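You operate a simulated robot arm through the tools that you are given. There is no shell and no other tool. Be economical: measure what you need, move in short steps, check, and stop when the job is done.

Carry out the task below with a simulated two-armed robot. There is one attempt and no reset: what you move stays moved.

Task
Put the striped tin on the front half of the counter away on the top board of the pot rack. Put the bottle marked "cola" from the counter top on the top of the tea rack and the bottle marked "lime" on the top of the suitcase. Lift the teal loop lid open. Do these in any order. Set down upright: striped tin, bottle.

The check looks at the end state, three seconds after you hand in, the way a careful person would. Anything else that was tipped, shoved, dropped, spilled or broken makes it a failure. A push-on lid holds only when it is set on centred and level and pressed home; a screw cap is set on level and turned clockwise until tight.

Robot
Two 7-joint arms with two-finger parallel grippers on one trunk, on a base that drives. Base frame: it is fixed to the floor where the robot stands at the start and does not move with it; the origin is under the middle of the robot, x ahead of it, y to its left, z up. Lengths are in m, angles in degrees, forces in N, time in s.
The left shoulder is at the start at [0.07, 0.177, 1.145], the right one opposite. With the tool pointing down near the work surface each hand reaches from about 0.3 to 0.74 m from the robot's upright axis, wherever it stands, measured 20 degrees to its own side. Places, roughly: teal loop lid [-1.2, -1.5, 1]; top board of the pot rack [-4.8, 1.3, 1.2]; top of the suitcase [-3.2, 2.4, 0.6]; top of the tea rack [-0.5, 1.1, 1]. Payload 3.43 kg a hand.
The tool frame of a hand sits at the grasp point between the pads (the TCP): z along the fingers, y along the line on which they close. The tips reach 0.03 m beyond it. The gripper opens to 0.094 m. The fingers are 0.028 m wide and 0.01 m thick; the gripper's body (0.05 by 0.096 m) begins 0.055 m behind the TCP.
Orientation is that of the tool frame in the base frame, as a unit quaternion [w, x, y, z]. With the fingers straight down and closing along the base's y, the tool's x points along the base's -x, its y along +y and its z along -z.

Tools
- The arms move only by the tool arm_command. It takes "left_rows", "right_rows" or both (then of equal length, played together; a hand with none holds still); each is a list of rows, each a list of 7 numbers: the shift along the tool's x, y, z in m, then the turn, a rotation vector about the tool's x, y, z in degrees, then the finger opening in m, from 0 to 0.094. In form: [[x, y, z, ax, ay, az, fingers], ...]. A call has 1 to 20 rows; each row shifts and turns the commanded pose from where the row before left it, along the tool's axes as they then stand. Rows are played at 5 a second. More than 0.05 m and 8.6 degrees between two rows, or a gripper value outside its range, and nothing of the call is played. Where a pose cannot be reached the arm comes as near as it can. A force on the tool above 40 N (or 10 N above the force at the start of the call, whichever is more), or a blocked arm, ends the call early, and 0.2 s more pass. The fingers move at their own pace (about 0.153 m/s each) and stop on an object; they squeeze with about 39 N. The grip force told is the motor's: it shows also when the fingers shut on nothing. Time passes only in rows, and 0.2 s behind the last, so rows that do not move let the fingers close. It gives the time, the measured TCP pose, the force on the tool (base axes), the opening and the grip force at its end, in the units of the frame above (readings bear some noise), with the torque about the TCP (base axes, N m) and any sound that the robot's microphone picked up.
- Cameras (640 x 400 px; columns grow to the right, rows downward): "scene" is now at [0.1358, 0.0226, 1.4661]; the picture's right is [0.27, -0.96, 0.00], its down [-0.53, -0.15, -0.83] and it looks along [0.80, 0.22, -0.55] (base axes); focal length 275 px, centre (320, 200). "left" rides on the left gripper at [0.076, -0.014, -0.102] in its tool frame; the picture's right is [0.18, 0.98, 0.00], its down [-0.75, 0.14, -0.64] and it looks along [-0.63, 0.12, 0.77] (tool axes); focal length 243 px, centre (320, 200). "right" rides on the right gripper at [0.076, 0.014, -0.102] in its tool frame; the picture's right is [-0.18, 0.98, 0.00], its down [-0.75, -0.14, -0.64] and it looks along [-0.63, -0.12, 0.77] (tool axes); focal length 243 px, centre (320, 200). There is no depth. A picture from a camera that has moved, and an enlarged one, comes with that camera's place and axes in the base frame and with its lens.
- capture(camera): a new picture of that camera. It takes no simulated time.
- slide_trunk(by): slides the trunk up (or, below 0, down) by that many m; the arms and the scene camera ride with it, the base frame stays. It gives what a move gives, with no picture.
- steer(legs): drives the robot by 1 to 6 legs, each [ahead, turn to the left] in m and degrees, along the robot's own axes; the way and the turn of a leg run together, so that a leg with both is an arc; at most 1.5 m and 180 degrees a leg. The arms and the cameras ride along, it lands a little off, and it stops where it bumps. It gives what a move gives.
- aim_head(pan, tilt): turns the head with the scene camera to pan (to the left, within 86 degrees either way) and tilt (down, from -29 to 69), counted from straight ahead of the robot. It gives what a move gives.
- enlarge(camera, box): a new picture of the part [left, top, right, bottom] of that camera's present view, enlarged. It takes no simulated time.
- job_done(): hands the job in; it is judged then, once.

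Work in short steps. Places have to be worked out from the pictures, the camera data and where the tool is seen: move nearer, look again, correct. Check each grasp and each placing, and mend what went wrong. You have 165 turns and 118 pictures in all, those below and enlarged ones among them. Open the grippers and draw the arms clear of the work before you hand the job in, unless the task says otherwise; then end with one line.

The tools are called after "Emit:" as name(argument=value, ...) on one line, values as JSON. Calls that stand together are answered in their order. arm_command: Moves the arms, as the interface text tells. Its arguments: {"type":"object","properties":{"left_rows":{"type":"array","items":{"type":"array","items":{"type":"number"}}},"right_rows":{"type":"array","items":{"type":"array","items":{"type":"number"}}}},"required":[]} The other tools are called the same way: slide_trunk (by) slides the trunk up or down; steer (legs) drives the base; aim_head (pan, tilt) turns the head that bears the scene camera; capture (camera) takes a picture; enlarge (camera, box) takes an enlarged picture of a part of a camera's view; job_done () hands the job in.

At the start:

```text
time: 0.0
left_position: [0.5301, 0.2848, 1.2182]
left_ee_rot: [0.001, 0.0, 1.0, 0.0]
left_wrist_force: [0.0, 0.3, 0.5]
left_wrist_torque: [0.01, 0.01, -0.01]
left_gripper_width: 0.0941
left_grasp_force: 0.0
right_position: [0.5785, -0.1155, 1.1364]
right_ee_rot: [0.0, 0.0, 1.0, 0.001]
right_wrist_force: [0.2, 0.7, -0.8]
right_wrist_torque: [0.02, -0.02, 0.01]
right_gripper_width: 0.0942
right_grasp_force: 0.0
trunk travel left (down, up): [-0.725, 0.115]
robot x, y, heading: [0.003, -0.003, 0.0]
head pan, tilt: [15.7, 33.7]
```

scene: 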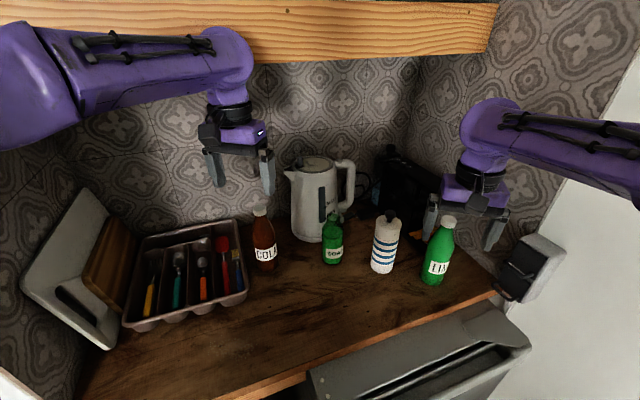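
right: 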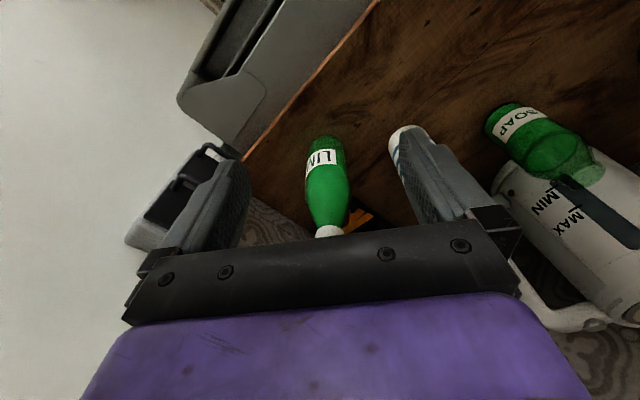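
left: 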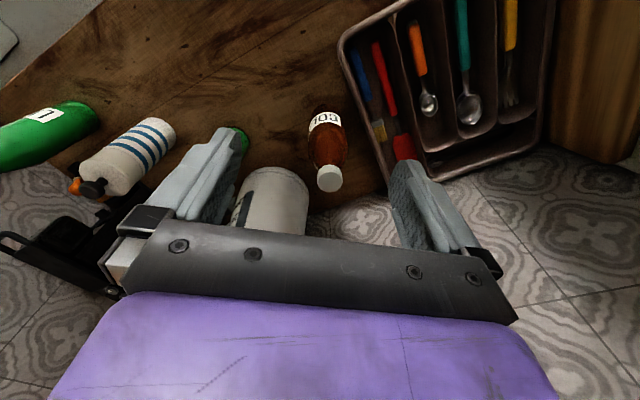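

I'll look closely at the counter first to identify the bottles and the striped tin.

Emit:
enlarge(camera="scene", box=[230, 150, 550, 350])

Emit:
aim_head(pan=0, tilt=60)

Emit:
capture(camera="scene")

```text
2.00 times, centred on (390, 250) of scene
camera zoom: at [0.1358, 0.0226, 1.4661], right [0.27, -0.96, 0.0], down [-0.53, -0.15, -0.83], along [0.8, 0.22, -0.55], focal length 549 px, centre (180, 100)
```

zoom: 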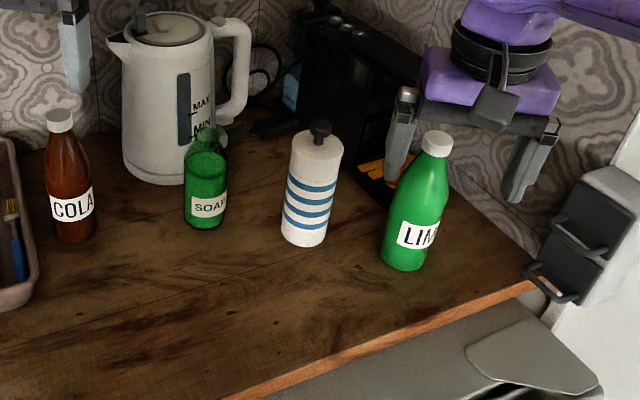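

```text
time: 0.9
left_position: [0.5296, 0.2839, 1.2176]
left_ee_rot: [0.0, 0.0, 1.0, 0.0]
left_wrist_force: [0.0, 0.9, 0.3]
left_wrist_torque: [0.01, 0.03, -0.01]
left_gripper_width: 0.094
left_grasp_force: 0.0
right_position: [0.5778, -0.1149, 1.1377]
right_ee_rot: [0.001, 0.0, 1.0, 0.0]
right_wrist_force: [0.4, 0.4, 1.5]
right_wrist_torque: [-0.01, 0.01, -0.02]
right_gripper_width: 0.0941
right_grasp_force: 0.1
trunk travel left (down, up): [-0.725, 0.115]
robot x, y, heading: [-0.0029, -0.0012, 0.0]
head pan, tilt: [0.0, 60.0]
```

```text
113 pictures are left
camera scene: at [0.117, -0.0013, 1.4298], right [0.0, -1.0, 0.0], down [-0.87, 0.0, -0.5], along [0.5, 0.0, -0.87], focal length 275 px, centre (320, 200)
```

scene: 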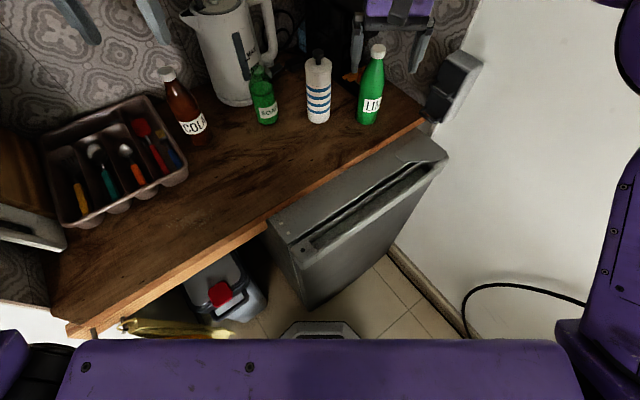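

The striped white tin stands between the soap and the lime bottle; estimated centres: cola (0.63, 0.317), lime (0.686, -0.13), tin (0.71, 0.005). I move both hands above the two bottles and look again.

Emit:
arm_command(left_rows=[[-0.04, 0.011, 0, 0, 0, 0, 0.094], [-0.03, 0.011, 0, 0, 0, 0, 0.094], [-0.03, 0.011, 0, 0, 0, 0, 0.094], [0, 0, 0.04, 0, 0, 0, 0.094], [0, 0, 0.04, 0, 0, 0, 0.094], [0, 0, 0, 0, 0, 0, 0.094]], right_rows=[[-0.04, -0.005, 0, 0, 0, 0, 0.094], [-0.03, -0.005, 0, 0, 0, 0, 0.094], [-0.03, -0.005, 0, 0, 0, 0, 0.094], [0, 0, 0, 0, 0, 0, 0.094], [0, 0, 0, 0, 0, 0, 0.094], [0, 0, 0, 0, 0, 0, 0.094]])

Emit:
capture(camera="left")

Emit:
capture(camera="right")

Emit:
capture(camera="scene")

```text
time: 1.9
left_position: [0.555, 0.2845, 1.2004]
left_ee_rot: [-0.018, 0.026, 1.0, 0.002]
left_wrist_force: [-0.4, -0.2, -0.1]
left_wrist_torque: [-0.04, -0.03, -0.01]
left_gripper_width: 0.0938
left_grasp_force: 0.1
right_position: [0.5841, -0.1495, 1.112]
right_ee_rot: [0.008, 0.0, 1.0, 0.004]
right_wrist_force: [0.9, 0.9, 0.4]
right_wrist_torque: [-0.07, -0.01, -0.03]
right_gripper_width: 0.094
right_grasp_force: 0.0
right hand out of reach, approached as far as the arm can: row 3
trunk travel left (down, up): [-0.725, 0.115]
robot x, y, heading: [0.0036, 0.002, -0.1]
head pan, tilt: [0.0, 60.0]
stopped in row 4 (left hand): the arm was blocked; the commanded pose is now the measured one
```

```text
112 pictures are left
camera left: at [0.4804, 0.2745, 1.3044], right [-0.13, 0.99, 0.01], down [0.78, 0.1, 0.62], along [0.61, 0.09, -0.79], focal length 243 px, centre (320, 200)
```

left: 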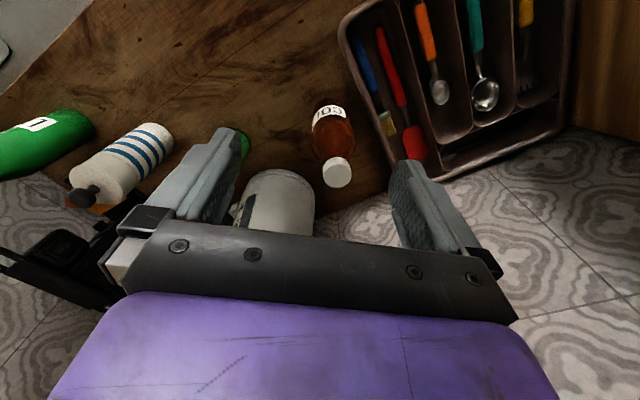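

```text
111 pictures are left
camera right: at [0.5058, -0.1374, 1.2136], right [0.18, 0.98, 0.01], down [0.74, -0.15, 0.65], along [0.64, -0.11, -0.76], focal length 243 px, centre (320, 200)
```

right: 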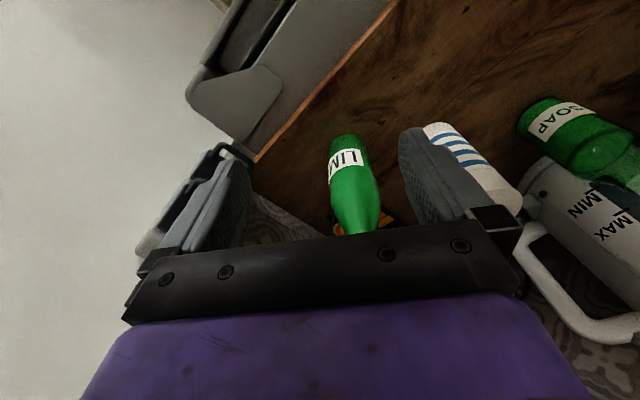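

```text
110 pictures are left
camera scene: at [0.0047, -0.0121, 1.4458], right [0.0, -1.0, -0.01], down [-0.82, 0.01, -0.57], along [0.57, 0.0, -0.82], focal length 275 px, centre (320, 200)
```

scene: 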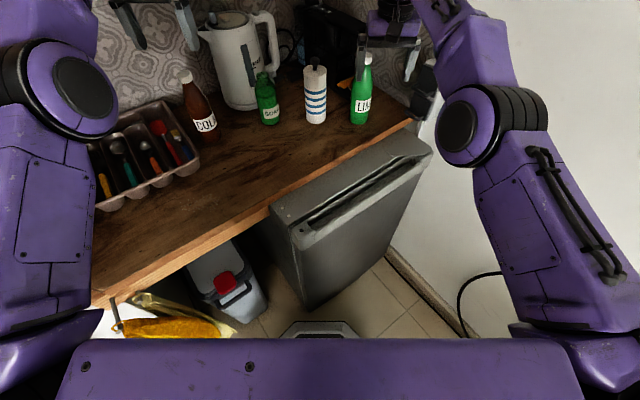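

The left arm got blocked and the trunk seems to have rocked back; I look up to see what it touched (a shelf beam above).

Emit:
aim_head(pan=20, tilt=15)

Emit:
capture(camera="scene")

```text
time: 3.0
left_position: [0.5555, 0.2801, 1.1983]
left_ee_rot: [-0.017, 0.023, 1.0, -0.008]
left_wrist_force: [-0.1, -0.5, 0.5]
left_wrist_torque: [0.02, 0.0, -0.01]
left_gripper_width: 0.0939
left_grasp_force: 0.0
right_position: [0.5839, -0.1514, 1.1014]
right_ee_rot: [0.005, 0.0, 1.0, 0.003]
right_wrist_force: [-0.6, -0.7, -0.5]
right_wrist_torque: [-0.02, 0.0, 0.02]
right_gripper_width: 0.0938
right_grasp_force: 0.0
trunk travel left (down, up): [-0.725, 0.115]
robot x, y, heading: [0.0009, -0.0033, -0.1]
head pan, tilt: [20.0, 15.0]
```

```text
109 pictures are left
camera scene: at [0.0209, 0.0193, 1.5131], right [0.34, -0.94, 0.02], down [-0.17, -0.08, -0.98], along [0.93, 0.33, -0.18], focal length 275 px, centre (320, 200)
```

scene: 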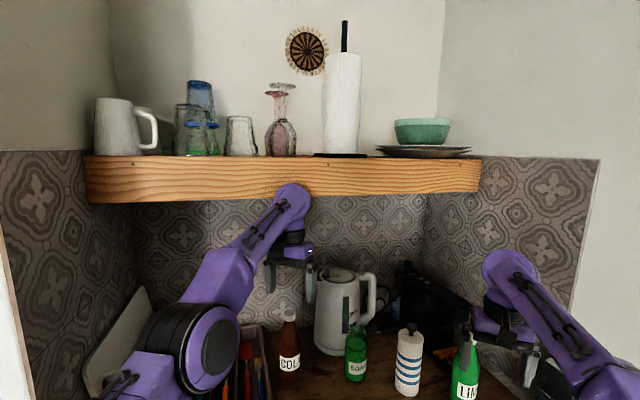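

The left wrist hit the shelf front and pushed the robot back slightly. I draw the left hand back and down away from it, then check.

Emit:
arm_command(left_rows=[[0.03, 0, 0, 0, 0, 0, 0.094], [0.03, 0, 0, 0, 0, 0, 0.094], [0.03, 0, 0, 0, 0, 0, 0.094], [0, 0, 0, 0, 0, 0, 0.094], [0, 0, 0, 0, 0, 0, 0.094]])

Emit:
capture(camera="scene")

```text
time: 3.3
left_position: [0.6112, 0.263, 1.1217]
left_ee_rot: [-0.091, 0.031, 0.995, -0.031]
left_wrist_force: [-1.6, 1.6, 2.6]
left_wrist_torque: [-0.12, -0.17, 0.01]
left_gripper_width: 0.0943
left_grasp_force: 0.0
right_position: [0.6409, -0.1547, 1.015]
right_ee_rot: [-0.041, 0.002, 0.999, -0.001]
right_wrist_force: [-7.1, -3.9, 4.9]
right_wrist_torque: [0.23, -0.58, -0.11]
right_gripper_width: 0.0942
right_grasp_force: 0.1
trunk travel left (down, up): [-0.725, 0.115]
robot x, y, heading: [-0.0032, -0.0019, -0.3]
head pan, tilt: [20.0, 15.0]
stopped in row 1 (left hand): the arm was blocked; the commanded pose is now the measured one
```

```text
108 pictures are left
camera scene: at [0.1009, 0.0301, 1.5001], right [0.34, -0.94, 0.01], down [-0.22, -0.09, -0.97], along [0.92, 0.33, -0.24], focal length 275 px, centre (320, 200)
```

scene: 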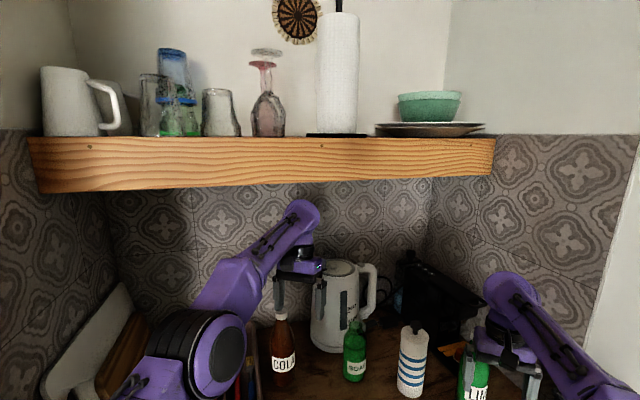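

The robot is rocking back upright and the right hand has come down by the lime bottle. I raise and retract the right hand a little and let things settle.

Emit:
arm_command(right_rows=[[0.0, 0, -0.03, 0, 0, 0, 0.094], [0, 0, -0.03, 0, 0, 0, 0.094]], left_rows=[[0.0, 0, 0, 0, 0, 0, 0.094], [0, 0, 0, 0, 0, 0, 0.094]])

Emit:
capture(camera="right")

Emit:
capture(camera="scene")

```text
time: 3.6
left_position: [0.6849, 0.2569, 1.1102]
left_ee_rot: [-0.096, 0.031, 0.995, -0.011]
left_wrist_force: [6.6, -1.9, 50.3]
left_wrist_torque: [2.91, 0.54, -0.18]
left_gripper_width: 0.0931
left_grasp_force: 0.0
right_position: [0.7041, -0.1664, 0.9909]
right_ee_rot: [-0.067, 0.001, 0.998, 0.006]
right_wrist_force: [0.8, -1.1, 3.1]
right_wrist_torque: [0.09, 0.05, -0.03]
right_gripper_width: 0.0939
right_grasp_force: 0.1
right hand out of reach, approached as far as the arm can: row 1
trunk travel left (down, up): [-0.725, 0.115]
robot x, y, heading: [0.0002, 0.0009, -0.1]
head pan, tilt: [20.0, 15.0]
stopped in row 1 (left hand): the force on the tool passed its limit (the readings are from after the stop); the commanded pose is now the measured one
```

```text
107 pictures are left
camera right: at [0.6427, -0.155, 1.1024], right [0.19, 0.98, -0.01], down [0.83, -0.15, 0.53], along [0.52, -0.11, -0.85], focal length 243 px, centre (320, 200)
```

right: 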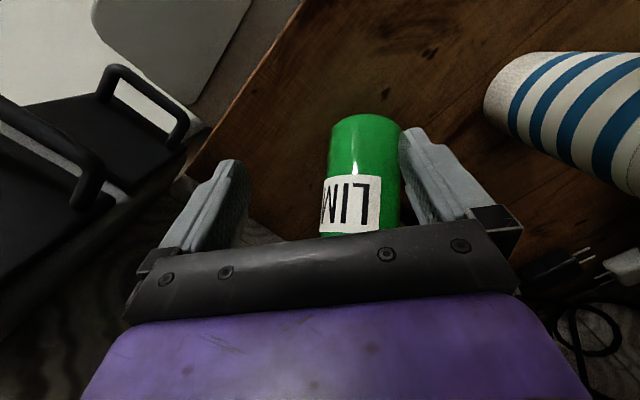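

```text
106 pictures are left
camera scene: at [0.1929, 0.01, 1.4998], right [0.33, -0.94, -0.02], down [-0.28, -0.07, -0.96], along [0.9, 0.33, -0.29], focal length 275 px, centre (320, 200)
```

scene: 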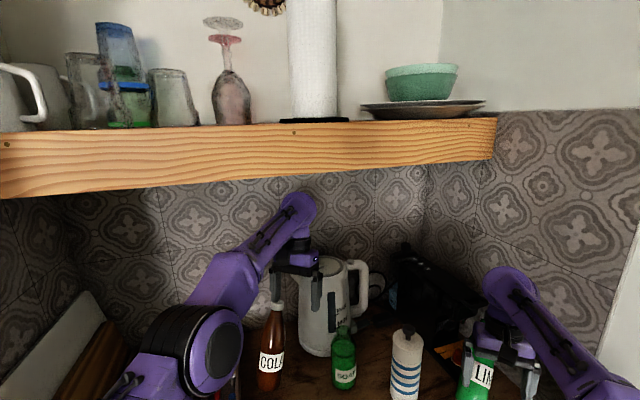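

The robot body is swaying forward with the arms outstretched and the left finger presses on something (likely the cola cap). I lift the left hand slightly and draw both hands back to regain balance.

Emit:
arm_command(left_rows=[[0.01, 0, -0.03, 0, 0, 0, 0.094], [0.04, 0, 0, 0, 0, 0, 0.094], [0.04, 0, 0, 0, 0, 0, 0.094]], right_rows=[[0.04, 0, 0, 0, 0, 0, 0.094], [0.04, 0, 0, 0, 0, 0, 0.094], [0.04, 0, 0, 0, 0, 0, 0.094]])

Emit:
capture(camera="scene")

```text
time: 4.2
left_position: [0.5791, 0.29, 1.1622]
left_ee_rot: [-0.063, 0.023, 0.998, -0.02]
left_wrist_force: [0.3, 0.0, 0.7]
left_wrist_torque: [0.02, 0.04, 0.02]
left_gripper_width: 0.0938
left_grasp_force: 0.1
left hand out of reach, approached as far as the arm can: row 1
right_position: [0.6416, -0.1356, 1.0111]
right_ee_rot: [-0.063, -0.011, 0.998, -0.005]
right_wrist_force: [2.4, -1.0, 5.7]
right_wrist_torque: [0.14, 0.12, 0.0]
right_gripper_width: 0.094
right_grasp_force: 0.0
right hand out of reach, approached as far as the arm can: row 1, 2
trunk travel left (down, up): [-0.725, 0.115]
robot x, y, heading: [-0.0066, 0.0029, 0.1]
head pan, tilt: [20.0, 15.0]
stopped in row 2 (left hand): the arm was blocked; the commanded pose is now the measured one
```

```text
105 pictures are left
camera scene: at [0.1171, 0.0324, 1.4947], right [0.35, -0.94, 0.01], down [-0.23, -0.09, -0.97], along [0.91, 0.33, -0.25], focal length 275 px, centre (320, 200)
```

scene: 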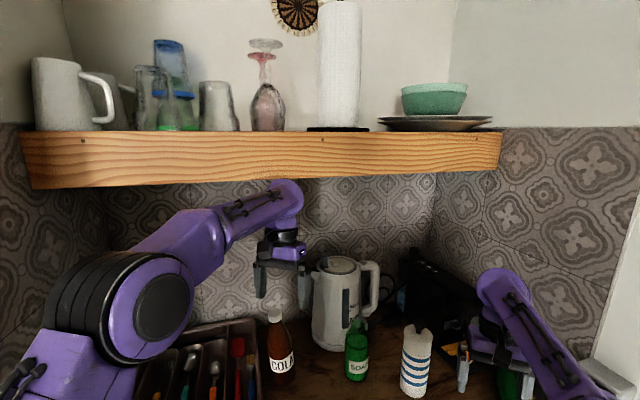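

Bottles look upright and the body is near upright. I let it settle with still rows.

Emit:
arm_command(left_rows=[[0, 0, 0, 0, 0, 0, 0.094], [0, 0, 0, 0, 0, 0, 0.094], [0, 0, 0, 0, 0, 0, 0.094]], right_rows=[[0.02, 0, 0, 0, 0, 0, 0.094], [0.03, 0, 0, 0, 0, 0, 0.094], [0.03, 0, 0, 0, 0, 0, 0.094]])

Emit:
capture(camera="scene")

Emit:
capture(camera="right")

```text
time: 5.0
left_position: [0.577, 0.2881, 1.1632]
left_ee_rot: [-0.065, 0.028, 0.997, -0.02]
left_wrist_force: [1.4, 0.6, -0.2]
left_wrist_torque: [0.02, 0.02, 0.01]
left_gripper_width: 0.0942
left_grasp_force: 0.0
right_position: [0.6362, -0.1344, 1.014]
right_ee_rot: [-0.067, -0.009, 0.998, -0.007]
right_wrist_force: [-0.8, -0.4, 0.2]
right_wrist_torque: [-0.02, 0.03, -0.01]
right_gripper_width: 0.094
right_grasp_force: 0.1
right hand out of reach, approached as far as the arm can: row 1, 2, 3
trunk travel left (down, up): [-0.725, 0.115]
robot x, y, heading: [-0.0009, 0.0029, -0.1]
head pan, tilt: [20.0, 15.0]
```

```text
104 pictures are left
camera scene: at [0.11, 0.0366, 1.4977], right [0.34, -0.94, 0.01], down [-0.22, -0.09, -0.97], along [0.91, 0.33, -0.24], focal length 275 px, centre (320, 200)
```

scene: 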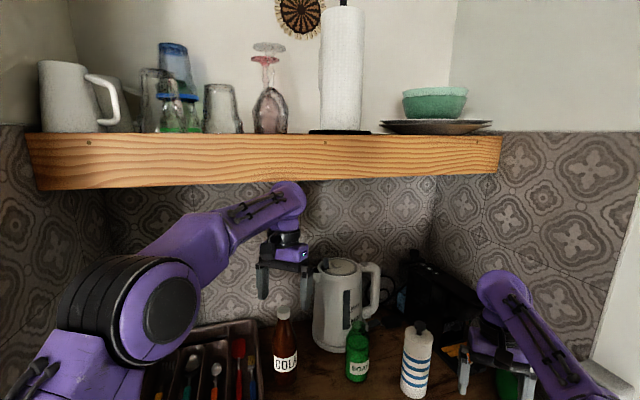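

```text
103 pictures are left
camera right: at [0.5753, -0.123, 1.1248], right [0.16, 0.99, -0.04], down [0.83, -0.12, 0.54], along [0.53, -0.12, -0.84], focal length 243 px, centre (320, 200)
```

right: 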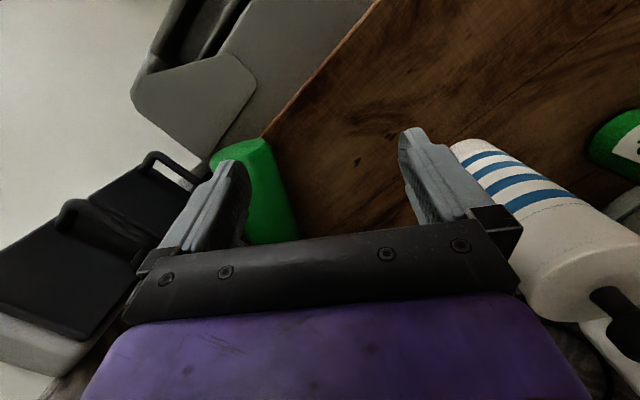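

The lime bottle has shifted and may be leaning against the right finger. I turn the head to see it better before moving anything.

Emit:
aim_head(pan=-8, tilt=45)

Emit:
capture(camera="scene")

Emit:
capture(camera="left")

```text
time: 5.9
left_position: [0.5788, 0.2886, 1.1627]
left_ee_rot: [-0.065, 0.027, 0.997, -0.019]
left_wrist_force: [-0.4, -0.2, 0.7]
left_wrist_torque: [-0.04, 0.0, 0.01]
left_gripper_width: 0.0938
left_grasp_force: 0.2
right_position: [0.6375, -0.1366, 1.0127]
right_ee_rot: [-0.067, -0.009, 0.998, -0.007]
right_wrist_force: [0.8, -0.2, 0.2]
right_wrist_torque: [0.02, 0.0, -0.02]
right_gripper_width: 0.0939
right_grasp_force: 0.0
trunk travel left (down, up): [-0.725, 0.115]
robot x, y, heading: [-0.0034, 0.0011, 0.1]
head pan, tilt: [-8.0, 45.0]
```

```text
102 pictures are left
camera scene: at [0.104, -0.0075, 1.4513], right [-0.14, -0.99, 0.0], down [-0.69, 0.09, -0.72], along [0.71, -0.1, -0.69], focal length 275 px, centre (320, 200)
```

scene: 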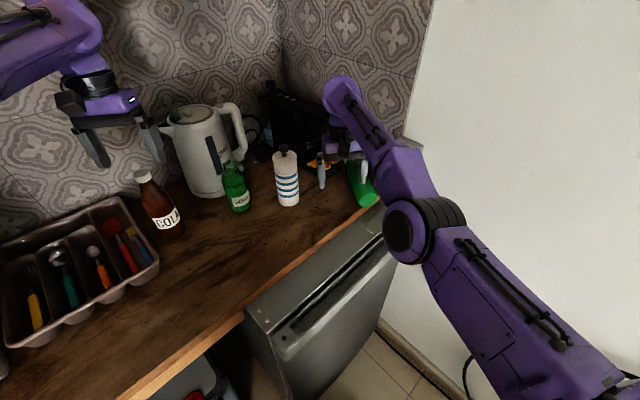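

```text
101 pictures are left
camera left: at [0.5141, 0.2833, 1.2739], right [-0.13, 0.99, -0.02], down [0.84, 0.12, 0.53], along [0.53, 0.05, -0.85], focal length 243 px, centre (320, 200)
```

left: 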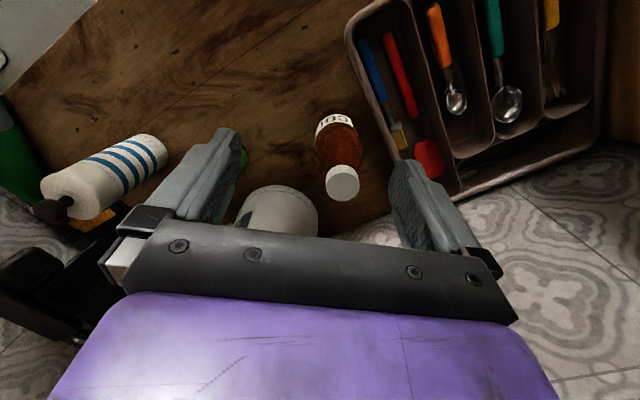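

The lime bottle appears tipped. Enlarging.

Emit:
enlarge(camera="scene", box=[260, 120, 420, 220])

```text
4.00 times, centred on (340, 170) of scene
camera zoom: at [0.104, -0.0075, 1.4513], right [-0.14, -0.99, 0.0], down [-0.69, 0.09, -0.72], along [0.71, -0.1, -0.69], focal length 1099 px, centre (240, 320)
```

zoom: 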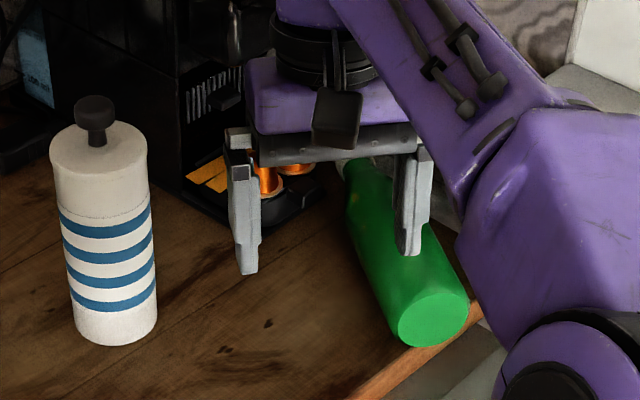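

The lime bottle lies on its side at the counter's edge, base toward me about (0.64,-0.22), cap away. The right fingers are just above it; I lift the right hand slightly to test that the arm responds properly.

Emit:
arm_command(right_rows=[[0, 0, -0.02, 0, 0, 0, 0.094], [0, 0, -0.02, 0, 0, 0, 0.094], [0, 0, 0, 0, 0, 0, 0.094]])

Emit:
capture(camera="right")

```text
time: 6.7
left_position: [0.5785, 0.2887, 1.1619]
left_ee_rot: [-0.065, 0.027, 0.997, -0.02]
left_wrist_force: [-0.3, 0.3, -0.7]
left_wrist_torque: [-0.01, 0.03, 0.01]
left_gripper_width: 0.0941
left_grasp_force: 0.0
right_position: [0.6351, -0.1442, 1.0498]
right_ee_rot: [-0.065, -0.01, 0.998, -0.006]
right_wrist_force: [-0.6, 0.0, -0.4]
right_wrist_torque: [-0.03, 0.0, 0.01]
right_gripper_width: 0.0939
right_grasp_force: 0.0
right hand out of reach, approached as far as the arm can: row 2
trunk travel left (down, up): [-0.725, 0.115]
robot x, y, heading: [-0.0011, 0.0006, -0.1]
head pan, tilt: [-8.0, 45.0]
```

```text
99 pictures are left
camera right: at [0.5735, -0.1317, 1.1619], right [0.16, 0.99, -0.04], down [0.83, -0.12, 0.54], along [0.53, -0.12, -0.84], focal length 243 px, centre (320, 200)
```

right: 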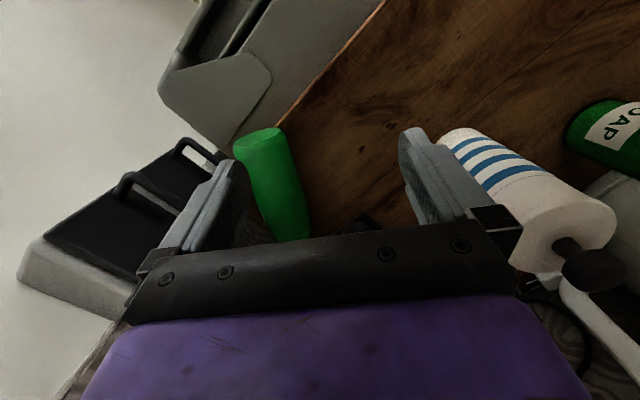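

Bottle axis computed from (0.645,-0.222) toward (0.76,-0.195), lying flat. I level both hands, draw left back clear of the shelf and right back for a better look.

Emit:
arm_command(left_rows=[[0.03, 0, 0, 0, -4, 0, 0.094], [0.03, 0, 0, -2, -3.5, -3.2, 0.094], [0.04, 0, 0, 0, 0, 0, 0.094], [0.04, 0, 0, 0, 0, 0, 0.094], [0, 0, 0, 0, 0, 0, 0.094]], right_rows=[[0.02, 0, 0, 0, -4, 0, 0.094], [0.02, 0, 0, -0.8, -3.5, 1.1, 0.094], [0.03, 0, 0, 0, 0, 0, 0.094], [0.03, 0, 0, 0, 0, 0, 0.094], [0, 0, 0, 0, 0, 0, 0.094]])

Emit:
capture(camera="scene")

Emit:
capture(camera="right")

```text
time: 7.9
left_position: [0.461, 0.2868, 1.1653]
left_ee_rot: [0.004, -0.003, 1.0, -0.002]
left_wrist_force: [-0.3, 0.7, -0.5]
left_wrist_torque: [-0.01, -0.02, 0.03]
left_gripper_width: 0.0938
left_grasp_force: 0.0
right_position: [0.6486, -0.1454, 1.0444]
right_ee_rot: [-0.074, -0.009, 0.997, -0.005]
right_wrist_force: [0.0, -0.4, 0.3]
right_wrist_torque: [-0.04, -0.01, -0.02]
right_gripper_width: 0.0939
right_grasp_force: 0.0
right hand out of reach, approached as far as the arm can: row 1, 2, 3, 4
trunk travel left (down, up): [-0.725, 0.115]
robot x, y, heading: [-0.0035, -0.0021, -0.1]
head pan, tilt: [-8.0, 45.0]
```

```text
98 pictures are left
camera scene: at [0.1272, -0.013, 1.4495], right [-0.14, -0.99, 0.0], down [-0.7, 0.1, -0.71], along [0.7, -0.1, -0.71], focal length 275 px, centre (320, 200)
```

scene: 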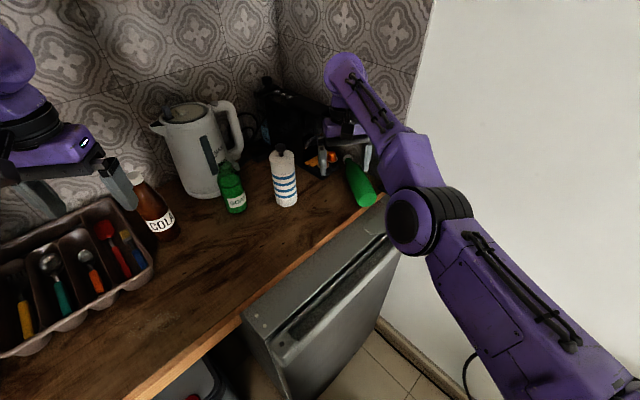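

```text
97 pictures are left
camera right: at [0.5884, -0.133, 1.158], right [0.16, 0.99, -0.04], down [0.84, -0.12, 0.53], along [0.51, -0.12, -0.85], focal length 243 px, centre (320, 200)
```

right: 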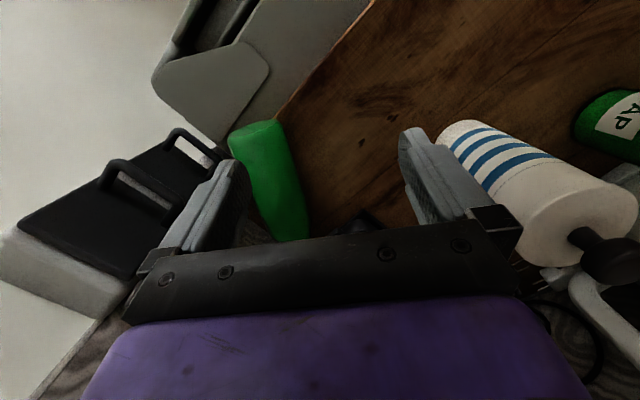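

The right arm still refuses to retract (it looks fully stretched near a singularity). I test lifting it further to unbend it, using measured feedback.

Emit:
arm_command(right_rows=[[0.01, 0, -0.03, 0, 0, 0, 0.094], [0.02, 0, -0.03, 0, 0, 0, 0.094], [0.02, 0, -0.03, 0, 0, 0, 0.094], [0, 0, 0, 0, 0, 0, 0.094]])

```text
time: 8.9
left_position: [0.4641, 0.2867, 1.1655]
left_ee_rot: [0.002, -0.002, 1.0, -0.001]
left_wrist_force: [1.1, -0.3, -0.7]
left_wrist_torque: [0.02, 0.0, 0.01]
left_gripper_width: 0.0943
left_grasp_force: 0.1
right_position: [0.6268, -0.1433, 1.1438]
right_ee_rot: [-0.075, -0.009, 0.997, -0.005]
right_wrist_force: [-0.2, 0.7, 0.2]
right_wrist_torque: [-0.02, 0.01, 0.02]
right_gripper_width: 0.0939
right_grasp_force: 0.2
right hand out of reach, approached as far as the arm can: row 2, 3
trunk travel left (down, up): [-0.725, 0.115]
robot x, y, heading: [-0.002, -0.0026, -0.0]
head pan, tilt: [-8.0, 45.0]
```

It moves along the reach limit, so the commanded pose is still beyond reach; I continue commanding retraction.

Emit:
arm_command(right_rows=[[0.04, 0, 0, 0, 0, 0, 0.094], [0.04, 0, 0, 0, 0, 0, 0.094], [0.04, 0, 0, 0, 0, 0, 0.094], [0, 0, 0, 0, 0, 0, 0.094]])

```text
time: 9.9
left_position: [0.463, 0.2875, 1.1653]
left_ee_rot: [0.001, -0.003, 1.0, 0.0]
left_wrist_force: [-1.2, 0.0, -0.1]
left_wrist_torque: [0.02, -0.01, 0.04]
left_gripper_width: 0.094
left_grasp_force: 0.0
right_position: [0.6137, -0.1273, 1.1733]
right_ee_rot: [-0.075, -0.01, 0.997, -0.005]
right_wrist_force: [-1.6, 0.2, -0.3]
right_wrist_torque: [0.03, 0.0, 0.05]
right_gripper_width: 0.094
right_grasp_force: 0.1
right hand out of reach, approached as far as the arm can: row 1, 2, 3
trunk travel left (down, up): [-0.725, 0.115]
robot x, y, heading: [-0.0006, -0.0016, 0.2]
head pan, tilt: [-8.0, 45.0]
```

Retraction in big steps gives little; I try smaller steps combined with upward and sideways shift.

Emit:
arm_command(right_rows=[[0.01, 0, 0, 0, 0, 0, 0.094], [0.01, 0, 0, 0, 0, 0, 0.094], [0.0, -0.02, 0, 0, 0, 0, 0.094], [0, -0.02, 0, 0, 0, 0, 0.094], [0, 0, 0, 0, 0, 0, 0.094]])

Emit:
aim_head(pan=-30, tilt=20)

Emit:
capture(camera="scene")

```text
time: 11.1
left_position: [0.463, 0.288, 1.1643]
left_ee_rot: [0.002, -0.002, 1.0, -0.001]
left_wrist_force: [-0.5, 0.9, 0.6]
left_wrist_torque: [-0.01, -0.01, 0.0]
left_gripper_width: 0.0939
left_grasp_force: 0.0
right_position: [0.6184, -0.162, 1.1766]
right_ee_rot: [-0.075, -0.01, 0.997, -0.004]
right_wrist_force: [-0.2, -0.3, -0.3]
right_wrist_torque: [-0.03, 0.03, 0.0]
right_gripper_width: 0.0939
right_grasp_force: 0.1
right hand out of reach, approached as far as the arm can: row 1, 2, 4
trunk travel left (down, up): [-0.725, 0.115]
robot x, y, heading: [-0.0003, 0.0006, -0.2]
head pan, tilt: [-8.0, 45.0]
```

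```text
time: 12.0
left_position: [0.4636, 0.2865, 1.1654]
left_ee_rot: [0.001, -0.002, 1.0, 0.0]
left_wrist_force: [0.0, 0.3, 0.0]
left_wrist_torque: [-0.02, 0.0, 0.0]
left_gripper_width: 0.094
left_grasp_force: 0.0
right_position: [0.6189, -0.1624, 1.1755]
right_ee_rot: [-0.074, -0.009, 0.997, -0.005]
right_wrist_force: [0.5, -0.1, 0.2]
right_wrist_torque: [-0.01, -0.03, -0.01]
right_gripper_width: 0.0936
right_grasp_force: 0.0
trunk travel left (down, up): [-0.725, 0.115]
robot x, y, heading: [0.0007, -0.001, 0.0]
head pan, tilt: [-30.0, 20.0]
```

```text
96 pictures are left
camera scene: at [0.1294, -0.0488, 1.4878], right [-0.5, -0.87, 0.0], down [-0.3, 0.17, -0.94], along [0.81, -0.47, -0.34], focal length 275 px, centre (320, 200)
```

scene: 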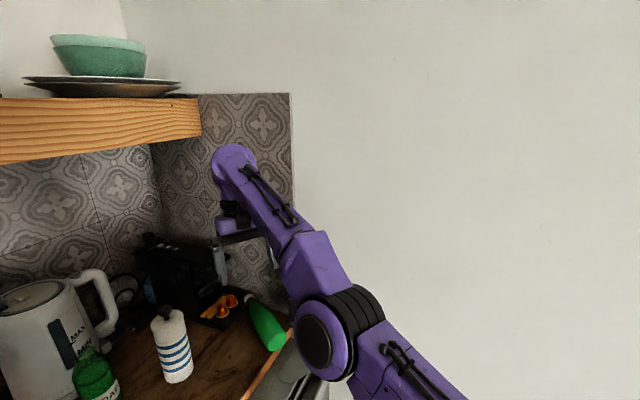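

Sideways and vertical moves work; only retraction fails, so the elbow is locked straight or the wrist is at a limit. I test by rotating the tool level about the wrist (TCP swinging forward), at this safe height.

Emit:
arm_command(right_rows=[[-0.014, 0, 0, 0, -4, 0, 0.094], [-0.014, 0, 0, 0, -4, 0, 0.094], [0, 0, 0, 0, 0, 0, 0.094]])

```text
time: 12.8
left_position: [0.4643, 0.2867, 1.1657]
left_ee_rot: [0.002, -0.004, 1.0, -0.001]
left_wrist_force: [-0.5, 0.0, -0.1]
left_wrist_torque: [0.0, 0.03, 0.02]
left_gripper_width: 0.0939
left_grasp_force: 0.1
right_position: [0.6474, -0.1623, 1.1732]
right_ee_rot: [-0.004, -0.01, 1.0, -0.004]
right_wrist_force: [0.5, 0.5, 0.5]
right_wrist_torque: [0.01, 0.0, -0.02]
right_gripper_width: 0.0941
right_grasp_force: 0.0
trunk travel left (down, up): [-0.725, 0.115]
robot x, y, heading: [0.0012, 0.0007, -0.1]
head pan, tilt: [-30.0, 20.0]
```

That worked and the tool is level. Now I try retracting.

Emit:
arm_command(right_rows=[[0.01, 0, 0, 0, 0, 0, 0.094], [0.02, 0, 0, 0, 0, 0, 0.094], [0.02, 0, 0.02, 0, 0, 0, 0.094], [0.02, 0, 0.02, 0, 0, 0, 0.094], [0, 0, 0, 0, 0, 0, 0.094]])

```text
time: 14.0
left_position: [0.4633, 0.2865, 1.1654]
left_ee_rot: [0.002, -0.003, 1.0, -0.001]
left_wrist_force: [0.2, 0.7, -0.8]
left_wrist_torque: [0.02, 0.03, 0.03]
left_gripper_width: 0.0937
left_grasp_force: 0.1
right_position: [0.6455, -0.1517, 1.1644]
right_ee_rot: [-0.005, -0.01, 1.0, -0.005]
right_wrist_force: [-0.1, 0.3, 0.1]
right_wrist_torque: [0.04, 0.01, 0.02]
right_gripper_width: 0.0942
right_grasp_force: 0.0
right hand out of reach, approached as far as the arm can: row 1, 2, 3, 4
trunk travel left (down, up): [-0.725, 0.115]
robot x, y, heading: [-0.0018, -0.0027, 0.0]
head pan, tilt: [-30.0, 20.0]
```

The elbow seems locked just past straight. I alternate small extension and retraction commands at this safe height to get it across to the bending side.

Emit:
arm_command(right_rows=[[-0.03, 0, 0, 0, 0, 0, 0.094], [0.03, 0, 0, 0, 0, 0, 0.094], [0.03, 0, 0, 0, 0, 0, 0.094], [-0.05, 0, 0, 0, 0, 0, 0.094], [-0.05, 0, 0, 0, 0, 0, 0.094], [0.05, 0, 0, 0, 0, 0, 0.094], [0.05, 0, 0, 0, 0, 0, 0.094], [0.05, 0, 0, 0, 0, 0, 0.094], [0.05, 0, 0, 0, 0, 0, 0.094], [0, 0, 0, 0, 0, 0, 0.094]])

```text
time: 16.2
left_position: [0.4646, 0.286, 1.1658]
left_ee_rot: [0.001, -0.002, 1.0, -0.001]
left_wrist_force: [0.9, 0.7, 0.1]
left_wrist_torque: [-0.02, 0.03, 0.01]
left_gripper_width: 0.094
left_grasp_force: 0.0
right_position: [0.4443, -0.1573, 1.1791]
right_ee_rot: [-0.005, -0.01, 1.0, -0.004]
right_wrist_force: [1.1, 0.5, 0.5]
right_wrist_torque: [-0.03, 0.01, 0.0]
right_gripper_width: 0.0939
right_grasp_force: 0.0
right hand out of reach, approached as far as the arm can: row 1, 2, 3, 4, 5
trunk travel left (down, up): [-0.725, 0.115]
robot x, y, heading: [-0.003, 0.0031, -0.2]
head pan, tilt: [-30.0, 20.0]
```

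The right arm is free again. I look down at the lime bottle, the counter corner and the base clearance.

Emit:
aim_head(pan=-10, tilt=55)

Emit:
capture(camera="scene")

Emit:
enlarge(camera="scene", box=[240, 40, 460, 180])

```text
time: 17.2
left_position: [0.4646, 0.2863, 1.1666]
left_ee_rot: [0.001, -0.003, 1.0, -0.001]
left_wrist_force: [-0.5, 0.4, 0.1]
left_wrist_torque: [-0.01, 0.02, 0.0]
left_gripper_width: 0.0936
left_grasp_force: 0.0
right_position: [0.4441, -0.1582, 1.1806]
right_ee_rot: [-0.005, -0.01, 1.0, -0.004]
right_wrist_force: [0.1, 0.1, 0.6]
right_wrist_torque: [0.07, -0.01, 0.02]
right_gripper_width: 0.0941
right_grasp_force: 0.1
trunk travel left (down, up): [-0.725, 0.115]
robot x, y, heading: [-0.0038, 0.0017, 0.0]
head pan, tilt: [-10.0, 55.0]
```

```text
95 pictures are left
camera scene: at [0.1197, -0.0156, 1.4359], right [-0.18, -0.98, 0.0], down [-0.81, 0.14, -0.57], along [0.57, -0.1, -0.82], focal length 275 px, centre (320, 200)
```

scene: 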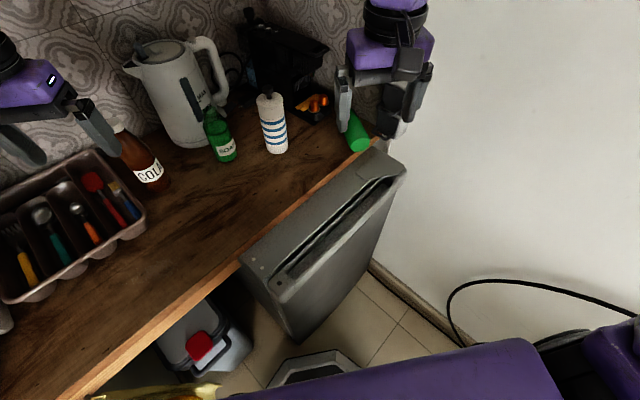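

```text
2.86 times, centred on (350, 110) of scene
camera zoom: at [0.1197, -0.0156, 1.4359], right [-0.18, -0.98, 0.0], down [-0.81, 0.14, -0.57], along [0.57, -0.1, -0.82], focal length 785 px, centre (234, 457)
```

zoom: 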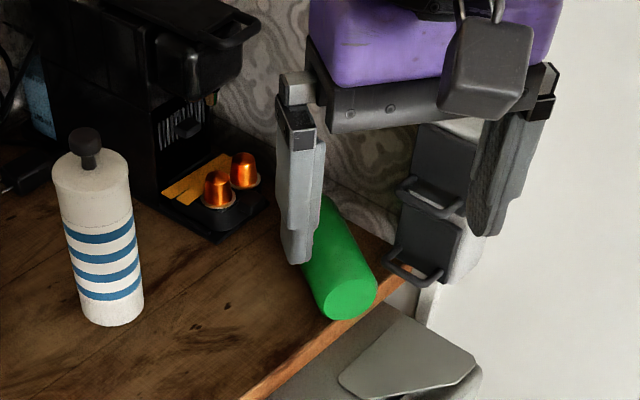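

Turning the base 20° left brings the right shoulder nearer to the bottle without driving forward. The hands are well above everything, so I turn.

Emit:
steer(legs=[[0, 20]])

Emit:
capture(camera="right")

```text
time: 18.7
left_position: [0.3363, 0.4289, 1.1673]
left_ee_rot: [0.002, -0.177, 0.984, -0.001]
left_wrist_force: [0.6, -1.2, 0.3]
left_wrist_torque: [0.0, 0.02, 0.0]
left_gripper_width: 0.0941
left_grasp_force: 0.0
right_position: [0.4707, 0.0059, 1.1796]
right_ee_rot: [-0.003, -0.184, 0.983, -0.004]
right_wrist_force: [-0.2, 0.6, -0.4]
right_wrist_torque: [-0.01, 0.04, -0.02]
right_gripper_width: 0.0939
right_grasp_force: 0.0
trunk travel left (down, up): [-0.725, 0.115]
robot x, y, heading: [-0.0015, 0.0013, 20.2]
head pan, tilt: [-10.0, 55.0]
```

```text
93 pictures are left
camera right: at [0.3953, -0.0097, 1.283], right [-0.18, 0.98, -0.01], down [0.76, 0.15, 0.64], along [0.63, 0.11, -0.77], focal length 243 px, centre (320, 200)
```

right: 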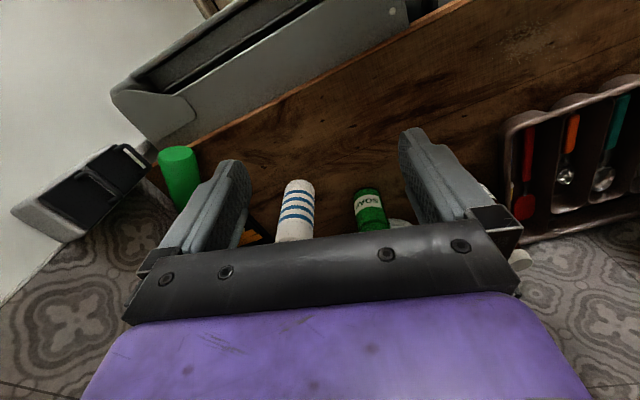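

Now I move the right hand above the lying bottle's body (target (0.69,-0.212)) at the same height, yawing to match the bottle axis (~11°).

Emit:
arm_command(right_rows=[[-0.018, -0.0404, 0, 0, 0, 0, 0.094], [-0.018, -0.0404, 0, 0, 0, 0, 0.094], [-0.018, -0.0404, 0, 0, 0, 0, 0.094], [-0.018, -0.0404, 0, 0, 0, 0, 0.094], [-0.018, -0.0404, 0, 0, 0, 0, 0.094], [-0.018, -0.0404, 0, 0, 0, 0, 0.094], [-0.017, -0.0404, 0, 0, 0, 0, 0.094], [0, 0, 0.03, 0, 0, 5, 0.094], [0, 0, 0.03, 0, 0, 5, 0.094], [0, 0, 0.03, 0, 0, 0, 0.094], [0, 0, 0, 0, 0, 0, 0.094]])

Emit:
capture(camera="right")

```text
time: 21.1
left_position: [0.3362, 0.4299, 1.1659]
left_ee_rot: [0.002, -0.178, 0.984, -0.002]
left_wrist_force: [0.3, -0.5, -0.1]
left_wrist_torque: [0.0, -0.02, -0.03]
left_gripper_width: 0.0939
left_grasp_force: 0.1
right_position: [0.6895, -0.2163, 1.0915]
right_ee_rot: [-0.003, -0.098, 0.995, -0.005]
right_wrist_force: [-0.6, -0.3, 0.5]
right_wrist_torque: [0.01, -0.01, -0.02]
right_gripper_width: 0.0943
right_grasp_force: 0.1
trunk travel left (down, up): [-0.725, 0.115]
robot x, y, heading: [-0.0029, -0.0017, 20.1]
head pan, tilt: [-10.0, 55.0]
```

```text
92 pictures are left
camera right: at [0.6131, -0.217, 1.1942], right [-0.01, 1.0, -0.01], down [0.77, 0.02, 0.64], along [0.64, 0.0, -0.77], focal length 243 px, centre (320, 200)
```

right: 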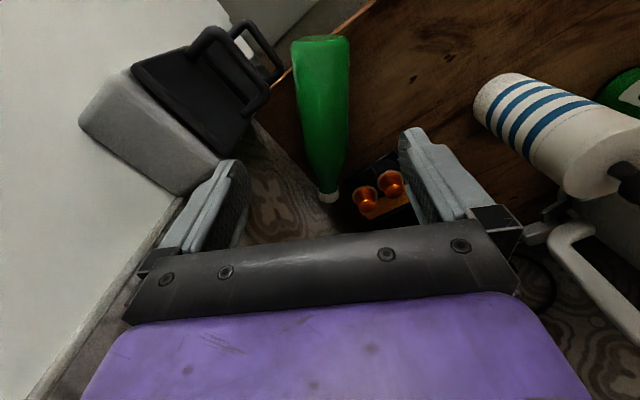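

The bottle lies flat from base (0.646,-0.218) to cap (0.843,-0.205), body ~0.058 wide. I'll grip the body at x≈0.715 with reduced opening to avoid the handles to the right; first align and go down halfway.

Emit:
arm_command(right_rows=[[-0.0253, -0.0037, 0, 0, 0, 0, 0.08], [0, 0, 0, 0, 0, 7, 0.08], [0, 0, 0.03, 0, 0, 0, 0.08], [0, 0, 0.03, 0, 0, 0, 0.08], [0, 0, 0.02, 0, 0, 0, 0.08], [0, 0, 0, 0, 0, 0, 0.08]])

Emit:
capture(camera="right")

Emit:
enlarge(camera="scene", box=[300, 20, 620, 220])

```text
time: 22.5
left_position: [0.3369, 0.4292, 1.1646]
left_ee_rot: [0.002, -0.177, 0.984, -0.001]
left_wrist_force: [-0.5, -0.3, 0.4]
left_wrist_torque: [0.01, -0.04, 0.0]
left_gripper_width: 0.0941
left_grasp_force: 0.0
right_position: [0.715, -0.2127, 1.0094]
right_ee_rot: [-0.003, -0.038, 0.999, -0.006]
right_wrist_force: [0.2, 0.4, 0.1]
right_wrist_torque: [0.01, -0.03, -0.01]
right_gripper_width: 0.0798
right_grasp_force: 0.1
trunk travel left (down, up): [-0.725, 0.115]
robot x, y, heading: [-0.0014, 0.0004, 20.1]
head pan, tilt: [-10.0, 55.0]
```

```text
91 pictures are left
camera right: at [0.6391, -0.2048, 1.1123], right [0.11, 0.99, -0.01], down [0.77, -0.08, 0.64], along [0.63, -0.08, -0.77], focal length 243 px, centre (320, 200)
```

right: 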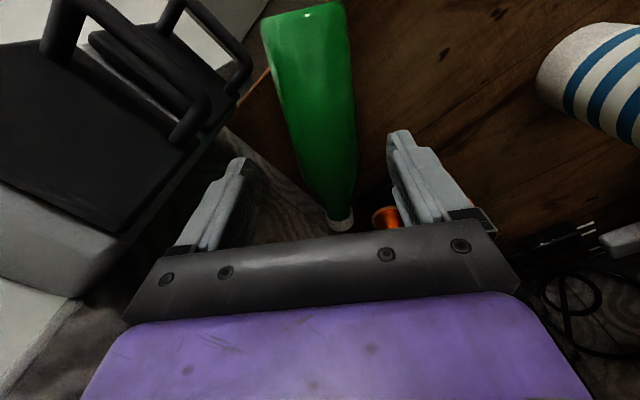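

```text
2.00 times, centred on (460, 120) of scene
camera zoom: at [0.1168, 0.0275, 1.4358], right [0.17, -0.98, 0.0], down [-0.81, -0.14, -0.57], along [0.56, 0.1, -0.82], focal length 549 px, centre (40, 360)
```

zoom: 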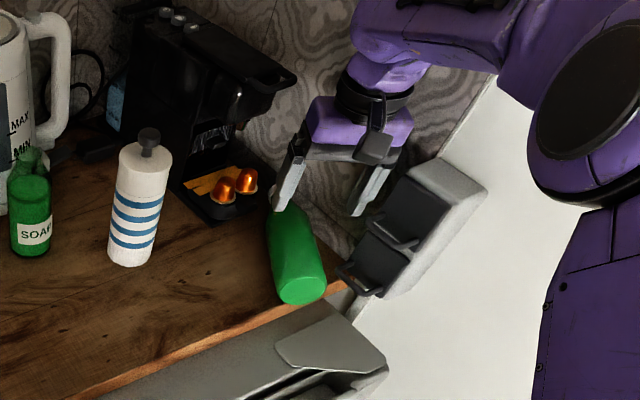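

The bottle is centred between the fingers where the TCP will land. Going down to z≈0.925 and closing.

Emit:
arm_command(right_rows=[[0, 0, 0.03, 0, 0, 0, 0.08], [0, 0, 0.03, 0, 0, 0, 0.08], [0, 0, 0.025, 0, 0, 0, 0.08], [0, 0, 0, 0, 0, 0, 0.08], [0, 0, 0, 0, 0, 0, 0.05], [0, 0, 0, 0, 0, 0, 0.03], [0, 0, 0, 0, 0, 0, 0.03]])

Emit:
capture(camera="right")

```text
time: 24.1
left_position: [0.3364, 0.43, 1.1664]
left_ee_rot: [0.002, -0.177, 0.984, 0.0]
left_wrist_force: [-0.5, 0.3, -0.3]
left_wrist_torque: [-0.03, -0.02, -0.02]
left_gripper_width: 0.0939
left_grasp_force: 0.0
right_position: [0.7149, -0.2133, 0.9223]
right_ee_rot: [-0.003, -0.037, 0.999, -0.006]
right_wrist_force: [0.3, 0.4, 0.0]
right_wrist_torque: [0.02, -0.07, 0.03]
right_gripper_width: 0.0593
right_grasp_force: 39.2
trunk travel left (down, up): [-0.725, 0.115]
robot x, y, heading: [-0.0003, -0.0011, 20.1]
head pan, tilt: [-10.0, 55.0]
```

```text
89 pictures are left
camera right: at [0.6384, -0.2051, 1.0259], right [0.11, 0.99, -0.01], down [0.77, -0.08, 0.64], along [0.63, -0.08, -0.77], focal length 243 px, centre (320, 200)
```

right: 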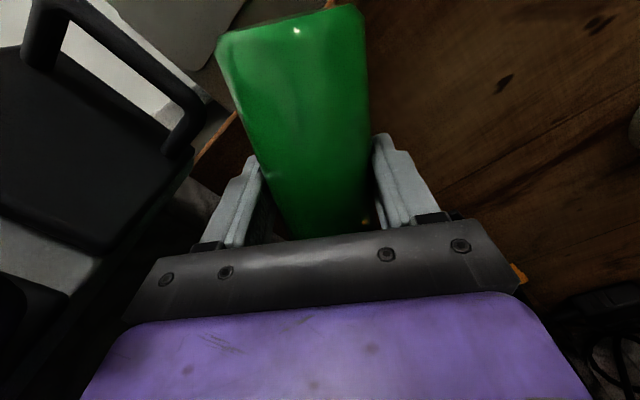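

Lime is gripped (0.059 m). I lift it straight up and check.

Emit:
arm_command(right_rows=[[0, 0, -0.02, 0, 0, 0, 0.03], [0, 0, -0.04, 0, 0, 0, 0.03], [0, 0, -0.04, 0, 0, 0, 0.03], [0, 0, -0.04, 0, 0, 0, 0.03], [0.02, 0, -0.03, 0, 0, 0, 0.03], [0.04, 0, 0, 0, 0, 0, 0.03], [0.04, 0, 0, 0, 0, 0, 0.03], [0.04, 0, 0, 0, 0, 0, 0.03], [0.04, 0, 0, 0, 0, 0, 0.03], [0.04, 0, 0, 0, 0, 0, 0.03], [0, 0, 0, 0, 0, 0, 0.03]])

Emit:
capture(camera="scene")

```text
time: 26.5
left_position: [0.3382, 0.4264, 1.1667]
left_ee_rot: [0.002, -0.177, 0.984, 0.001]
left_wrist_force: [0.6, -0.8, -0.4]
left_wrist_torque: [0.02, -0.02, -0.02]
left_gripper_width: 0.0938
left_grasp_force: 0.2
right_position: [0.4936, -0.2307, 1.0975]
right_ee_rot: [-0.003, -0.037, 0.999, -0.004]
right_wrist_force: [0.6, 0.7, -5.3]
right_wrist_torque: [0.06, 0.06, -0.02]
right_gripper_width: 0.0591
right_grasp_force: 39.2
trunk travel left (down, up): [-0.725, 0.115]
robot x, y, heading: [-0.0024, -0.0026, 19.9]
head pan, tilt: [-10.0, 55.0]
```

```text
88 pictures are left
camera scene: at [0.1188, 0.025, 1.4357], right [0.17, -0.98, 0.0], down [-0.81, -0.14, -0.57], along [0.56, 0.1, -0.82], focal length 275 px, centre (320, 200)
```

scene: 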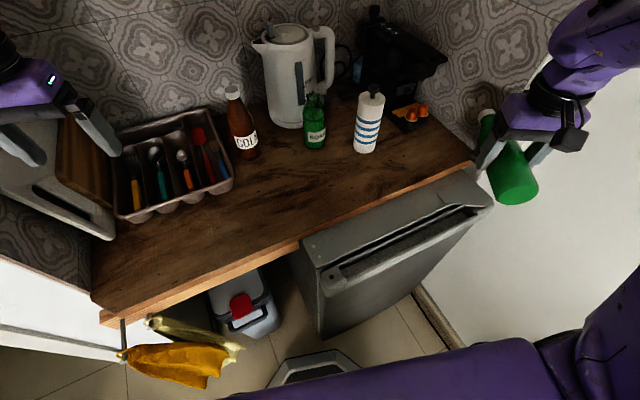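

Lime is held securely (about 0.5 kg). I now pitch the hand to horizontal so the bottle becomes upright, moving slightly forward to stay within reach.

Emit:
arm_command(right_rows=[[-0.012, 0, 0, 0, -8.2, 0, 0.03], [-0.0119, 0, 0.0017, 0, -8.2, 0, 0.03], [-0.0115, 0, 0.0034, 0, -8.2, 0, 0.03], [-0.0109, 0, 0.005, 0, -8.2, 0, 0.03], [-0.0101, 0, 0.0065, 0, -8.2, 0, 0.03], [-0.009, 0, 0.0079, 0, -8.2, 0, 0.03], [-0.0078, 0, 0.0091, 0, -8.2, 0, 0.03], [-0.0065, 0, 0.0101, 0, -8.2, 0, 0.03], [-0.005, 0, 0.0109, 0, -8.2, 0, 0.03], [-0.0034, 0, 0.0115, 0, -8.2, 0, 0.03], [-0.0017, 0, 0.0119, 0, -8.2, 0, 0.03], [0, 0, 0, 0, 0, 0, 0.03]])

Emit:
capture(camera="scene")

```text
time: 29.1
left_position: [0.3354, 0.4314, 1.1648]
left_ee_rot: [0.002, -0.176, 0.984, -0.002]
left_wrist_force: [-0.3, 1.0, 0.5]
left_wrist_torque: [-0.07, -0.04, -0.01]
left_gripper_width: 0.0942
left_grasp_force: 0.0
right_position: [0.5907, -0.2516, 1.1098]
right_ee_rot: [0.597, -0.045, 0.8, 0.031]
right_wrist_force: [0.7, -0.1, -4.8]
right_wrist_torque: [0.03, 0.11, -0.01]
right_gripper_width: 0.0591
right_grasp_force: 38.6
right hand out of reach, approached as far as the arm can: row 4, 9, 10, 11
trunk travel left (down, up): [-0.725, 0.115]
robot x, y, heading: [-0.0035, 0.0009, 19.8]
head pan, tilt: [-10.0, 55.0]
```

```text
87 pictures are left
camera scene: at [0.1157, 0.0297, 1.4359], right [0.17, -0.98, 0.0], down [-0.81, -0.14, -0.57], along [0.57, 0.1, -0.82], focal length 275 px, centre (320, 200)
```

scene: 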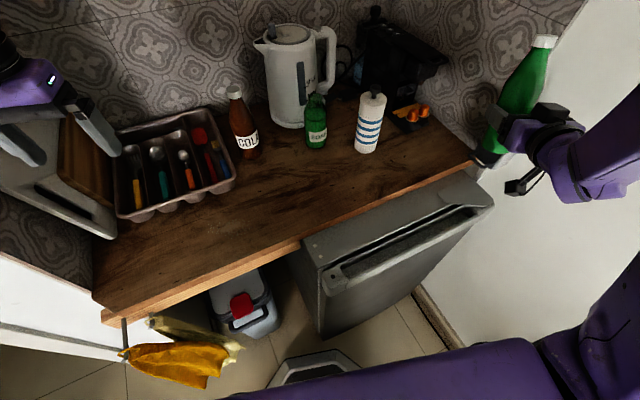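

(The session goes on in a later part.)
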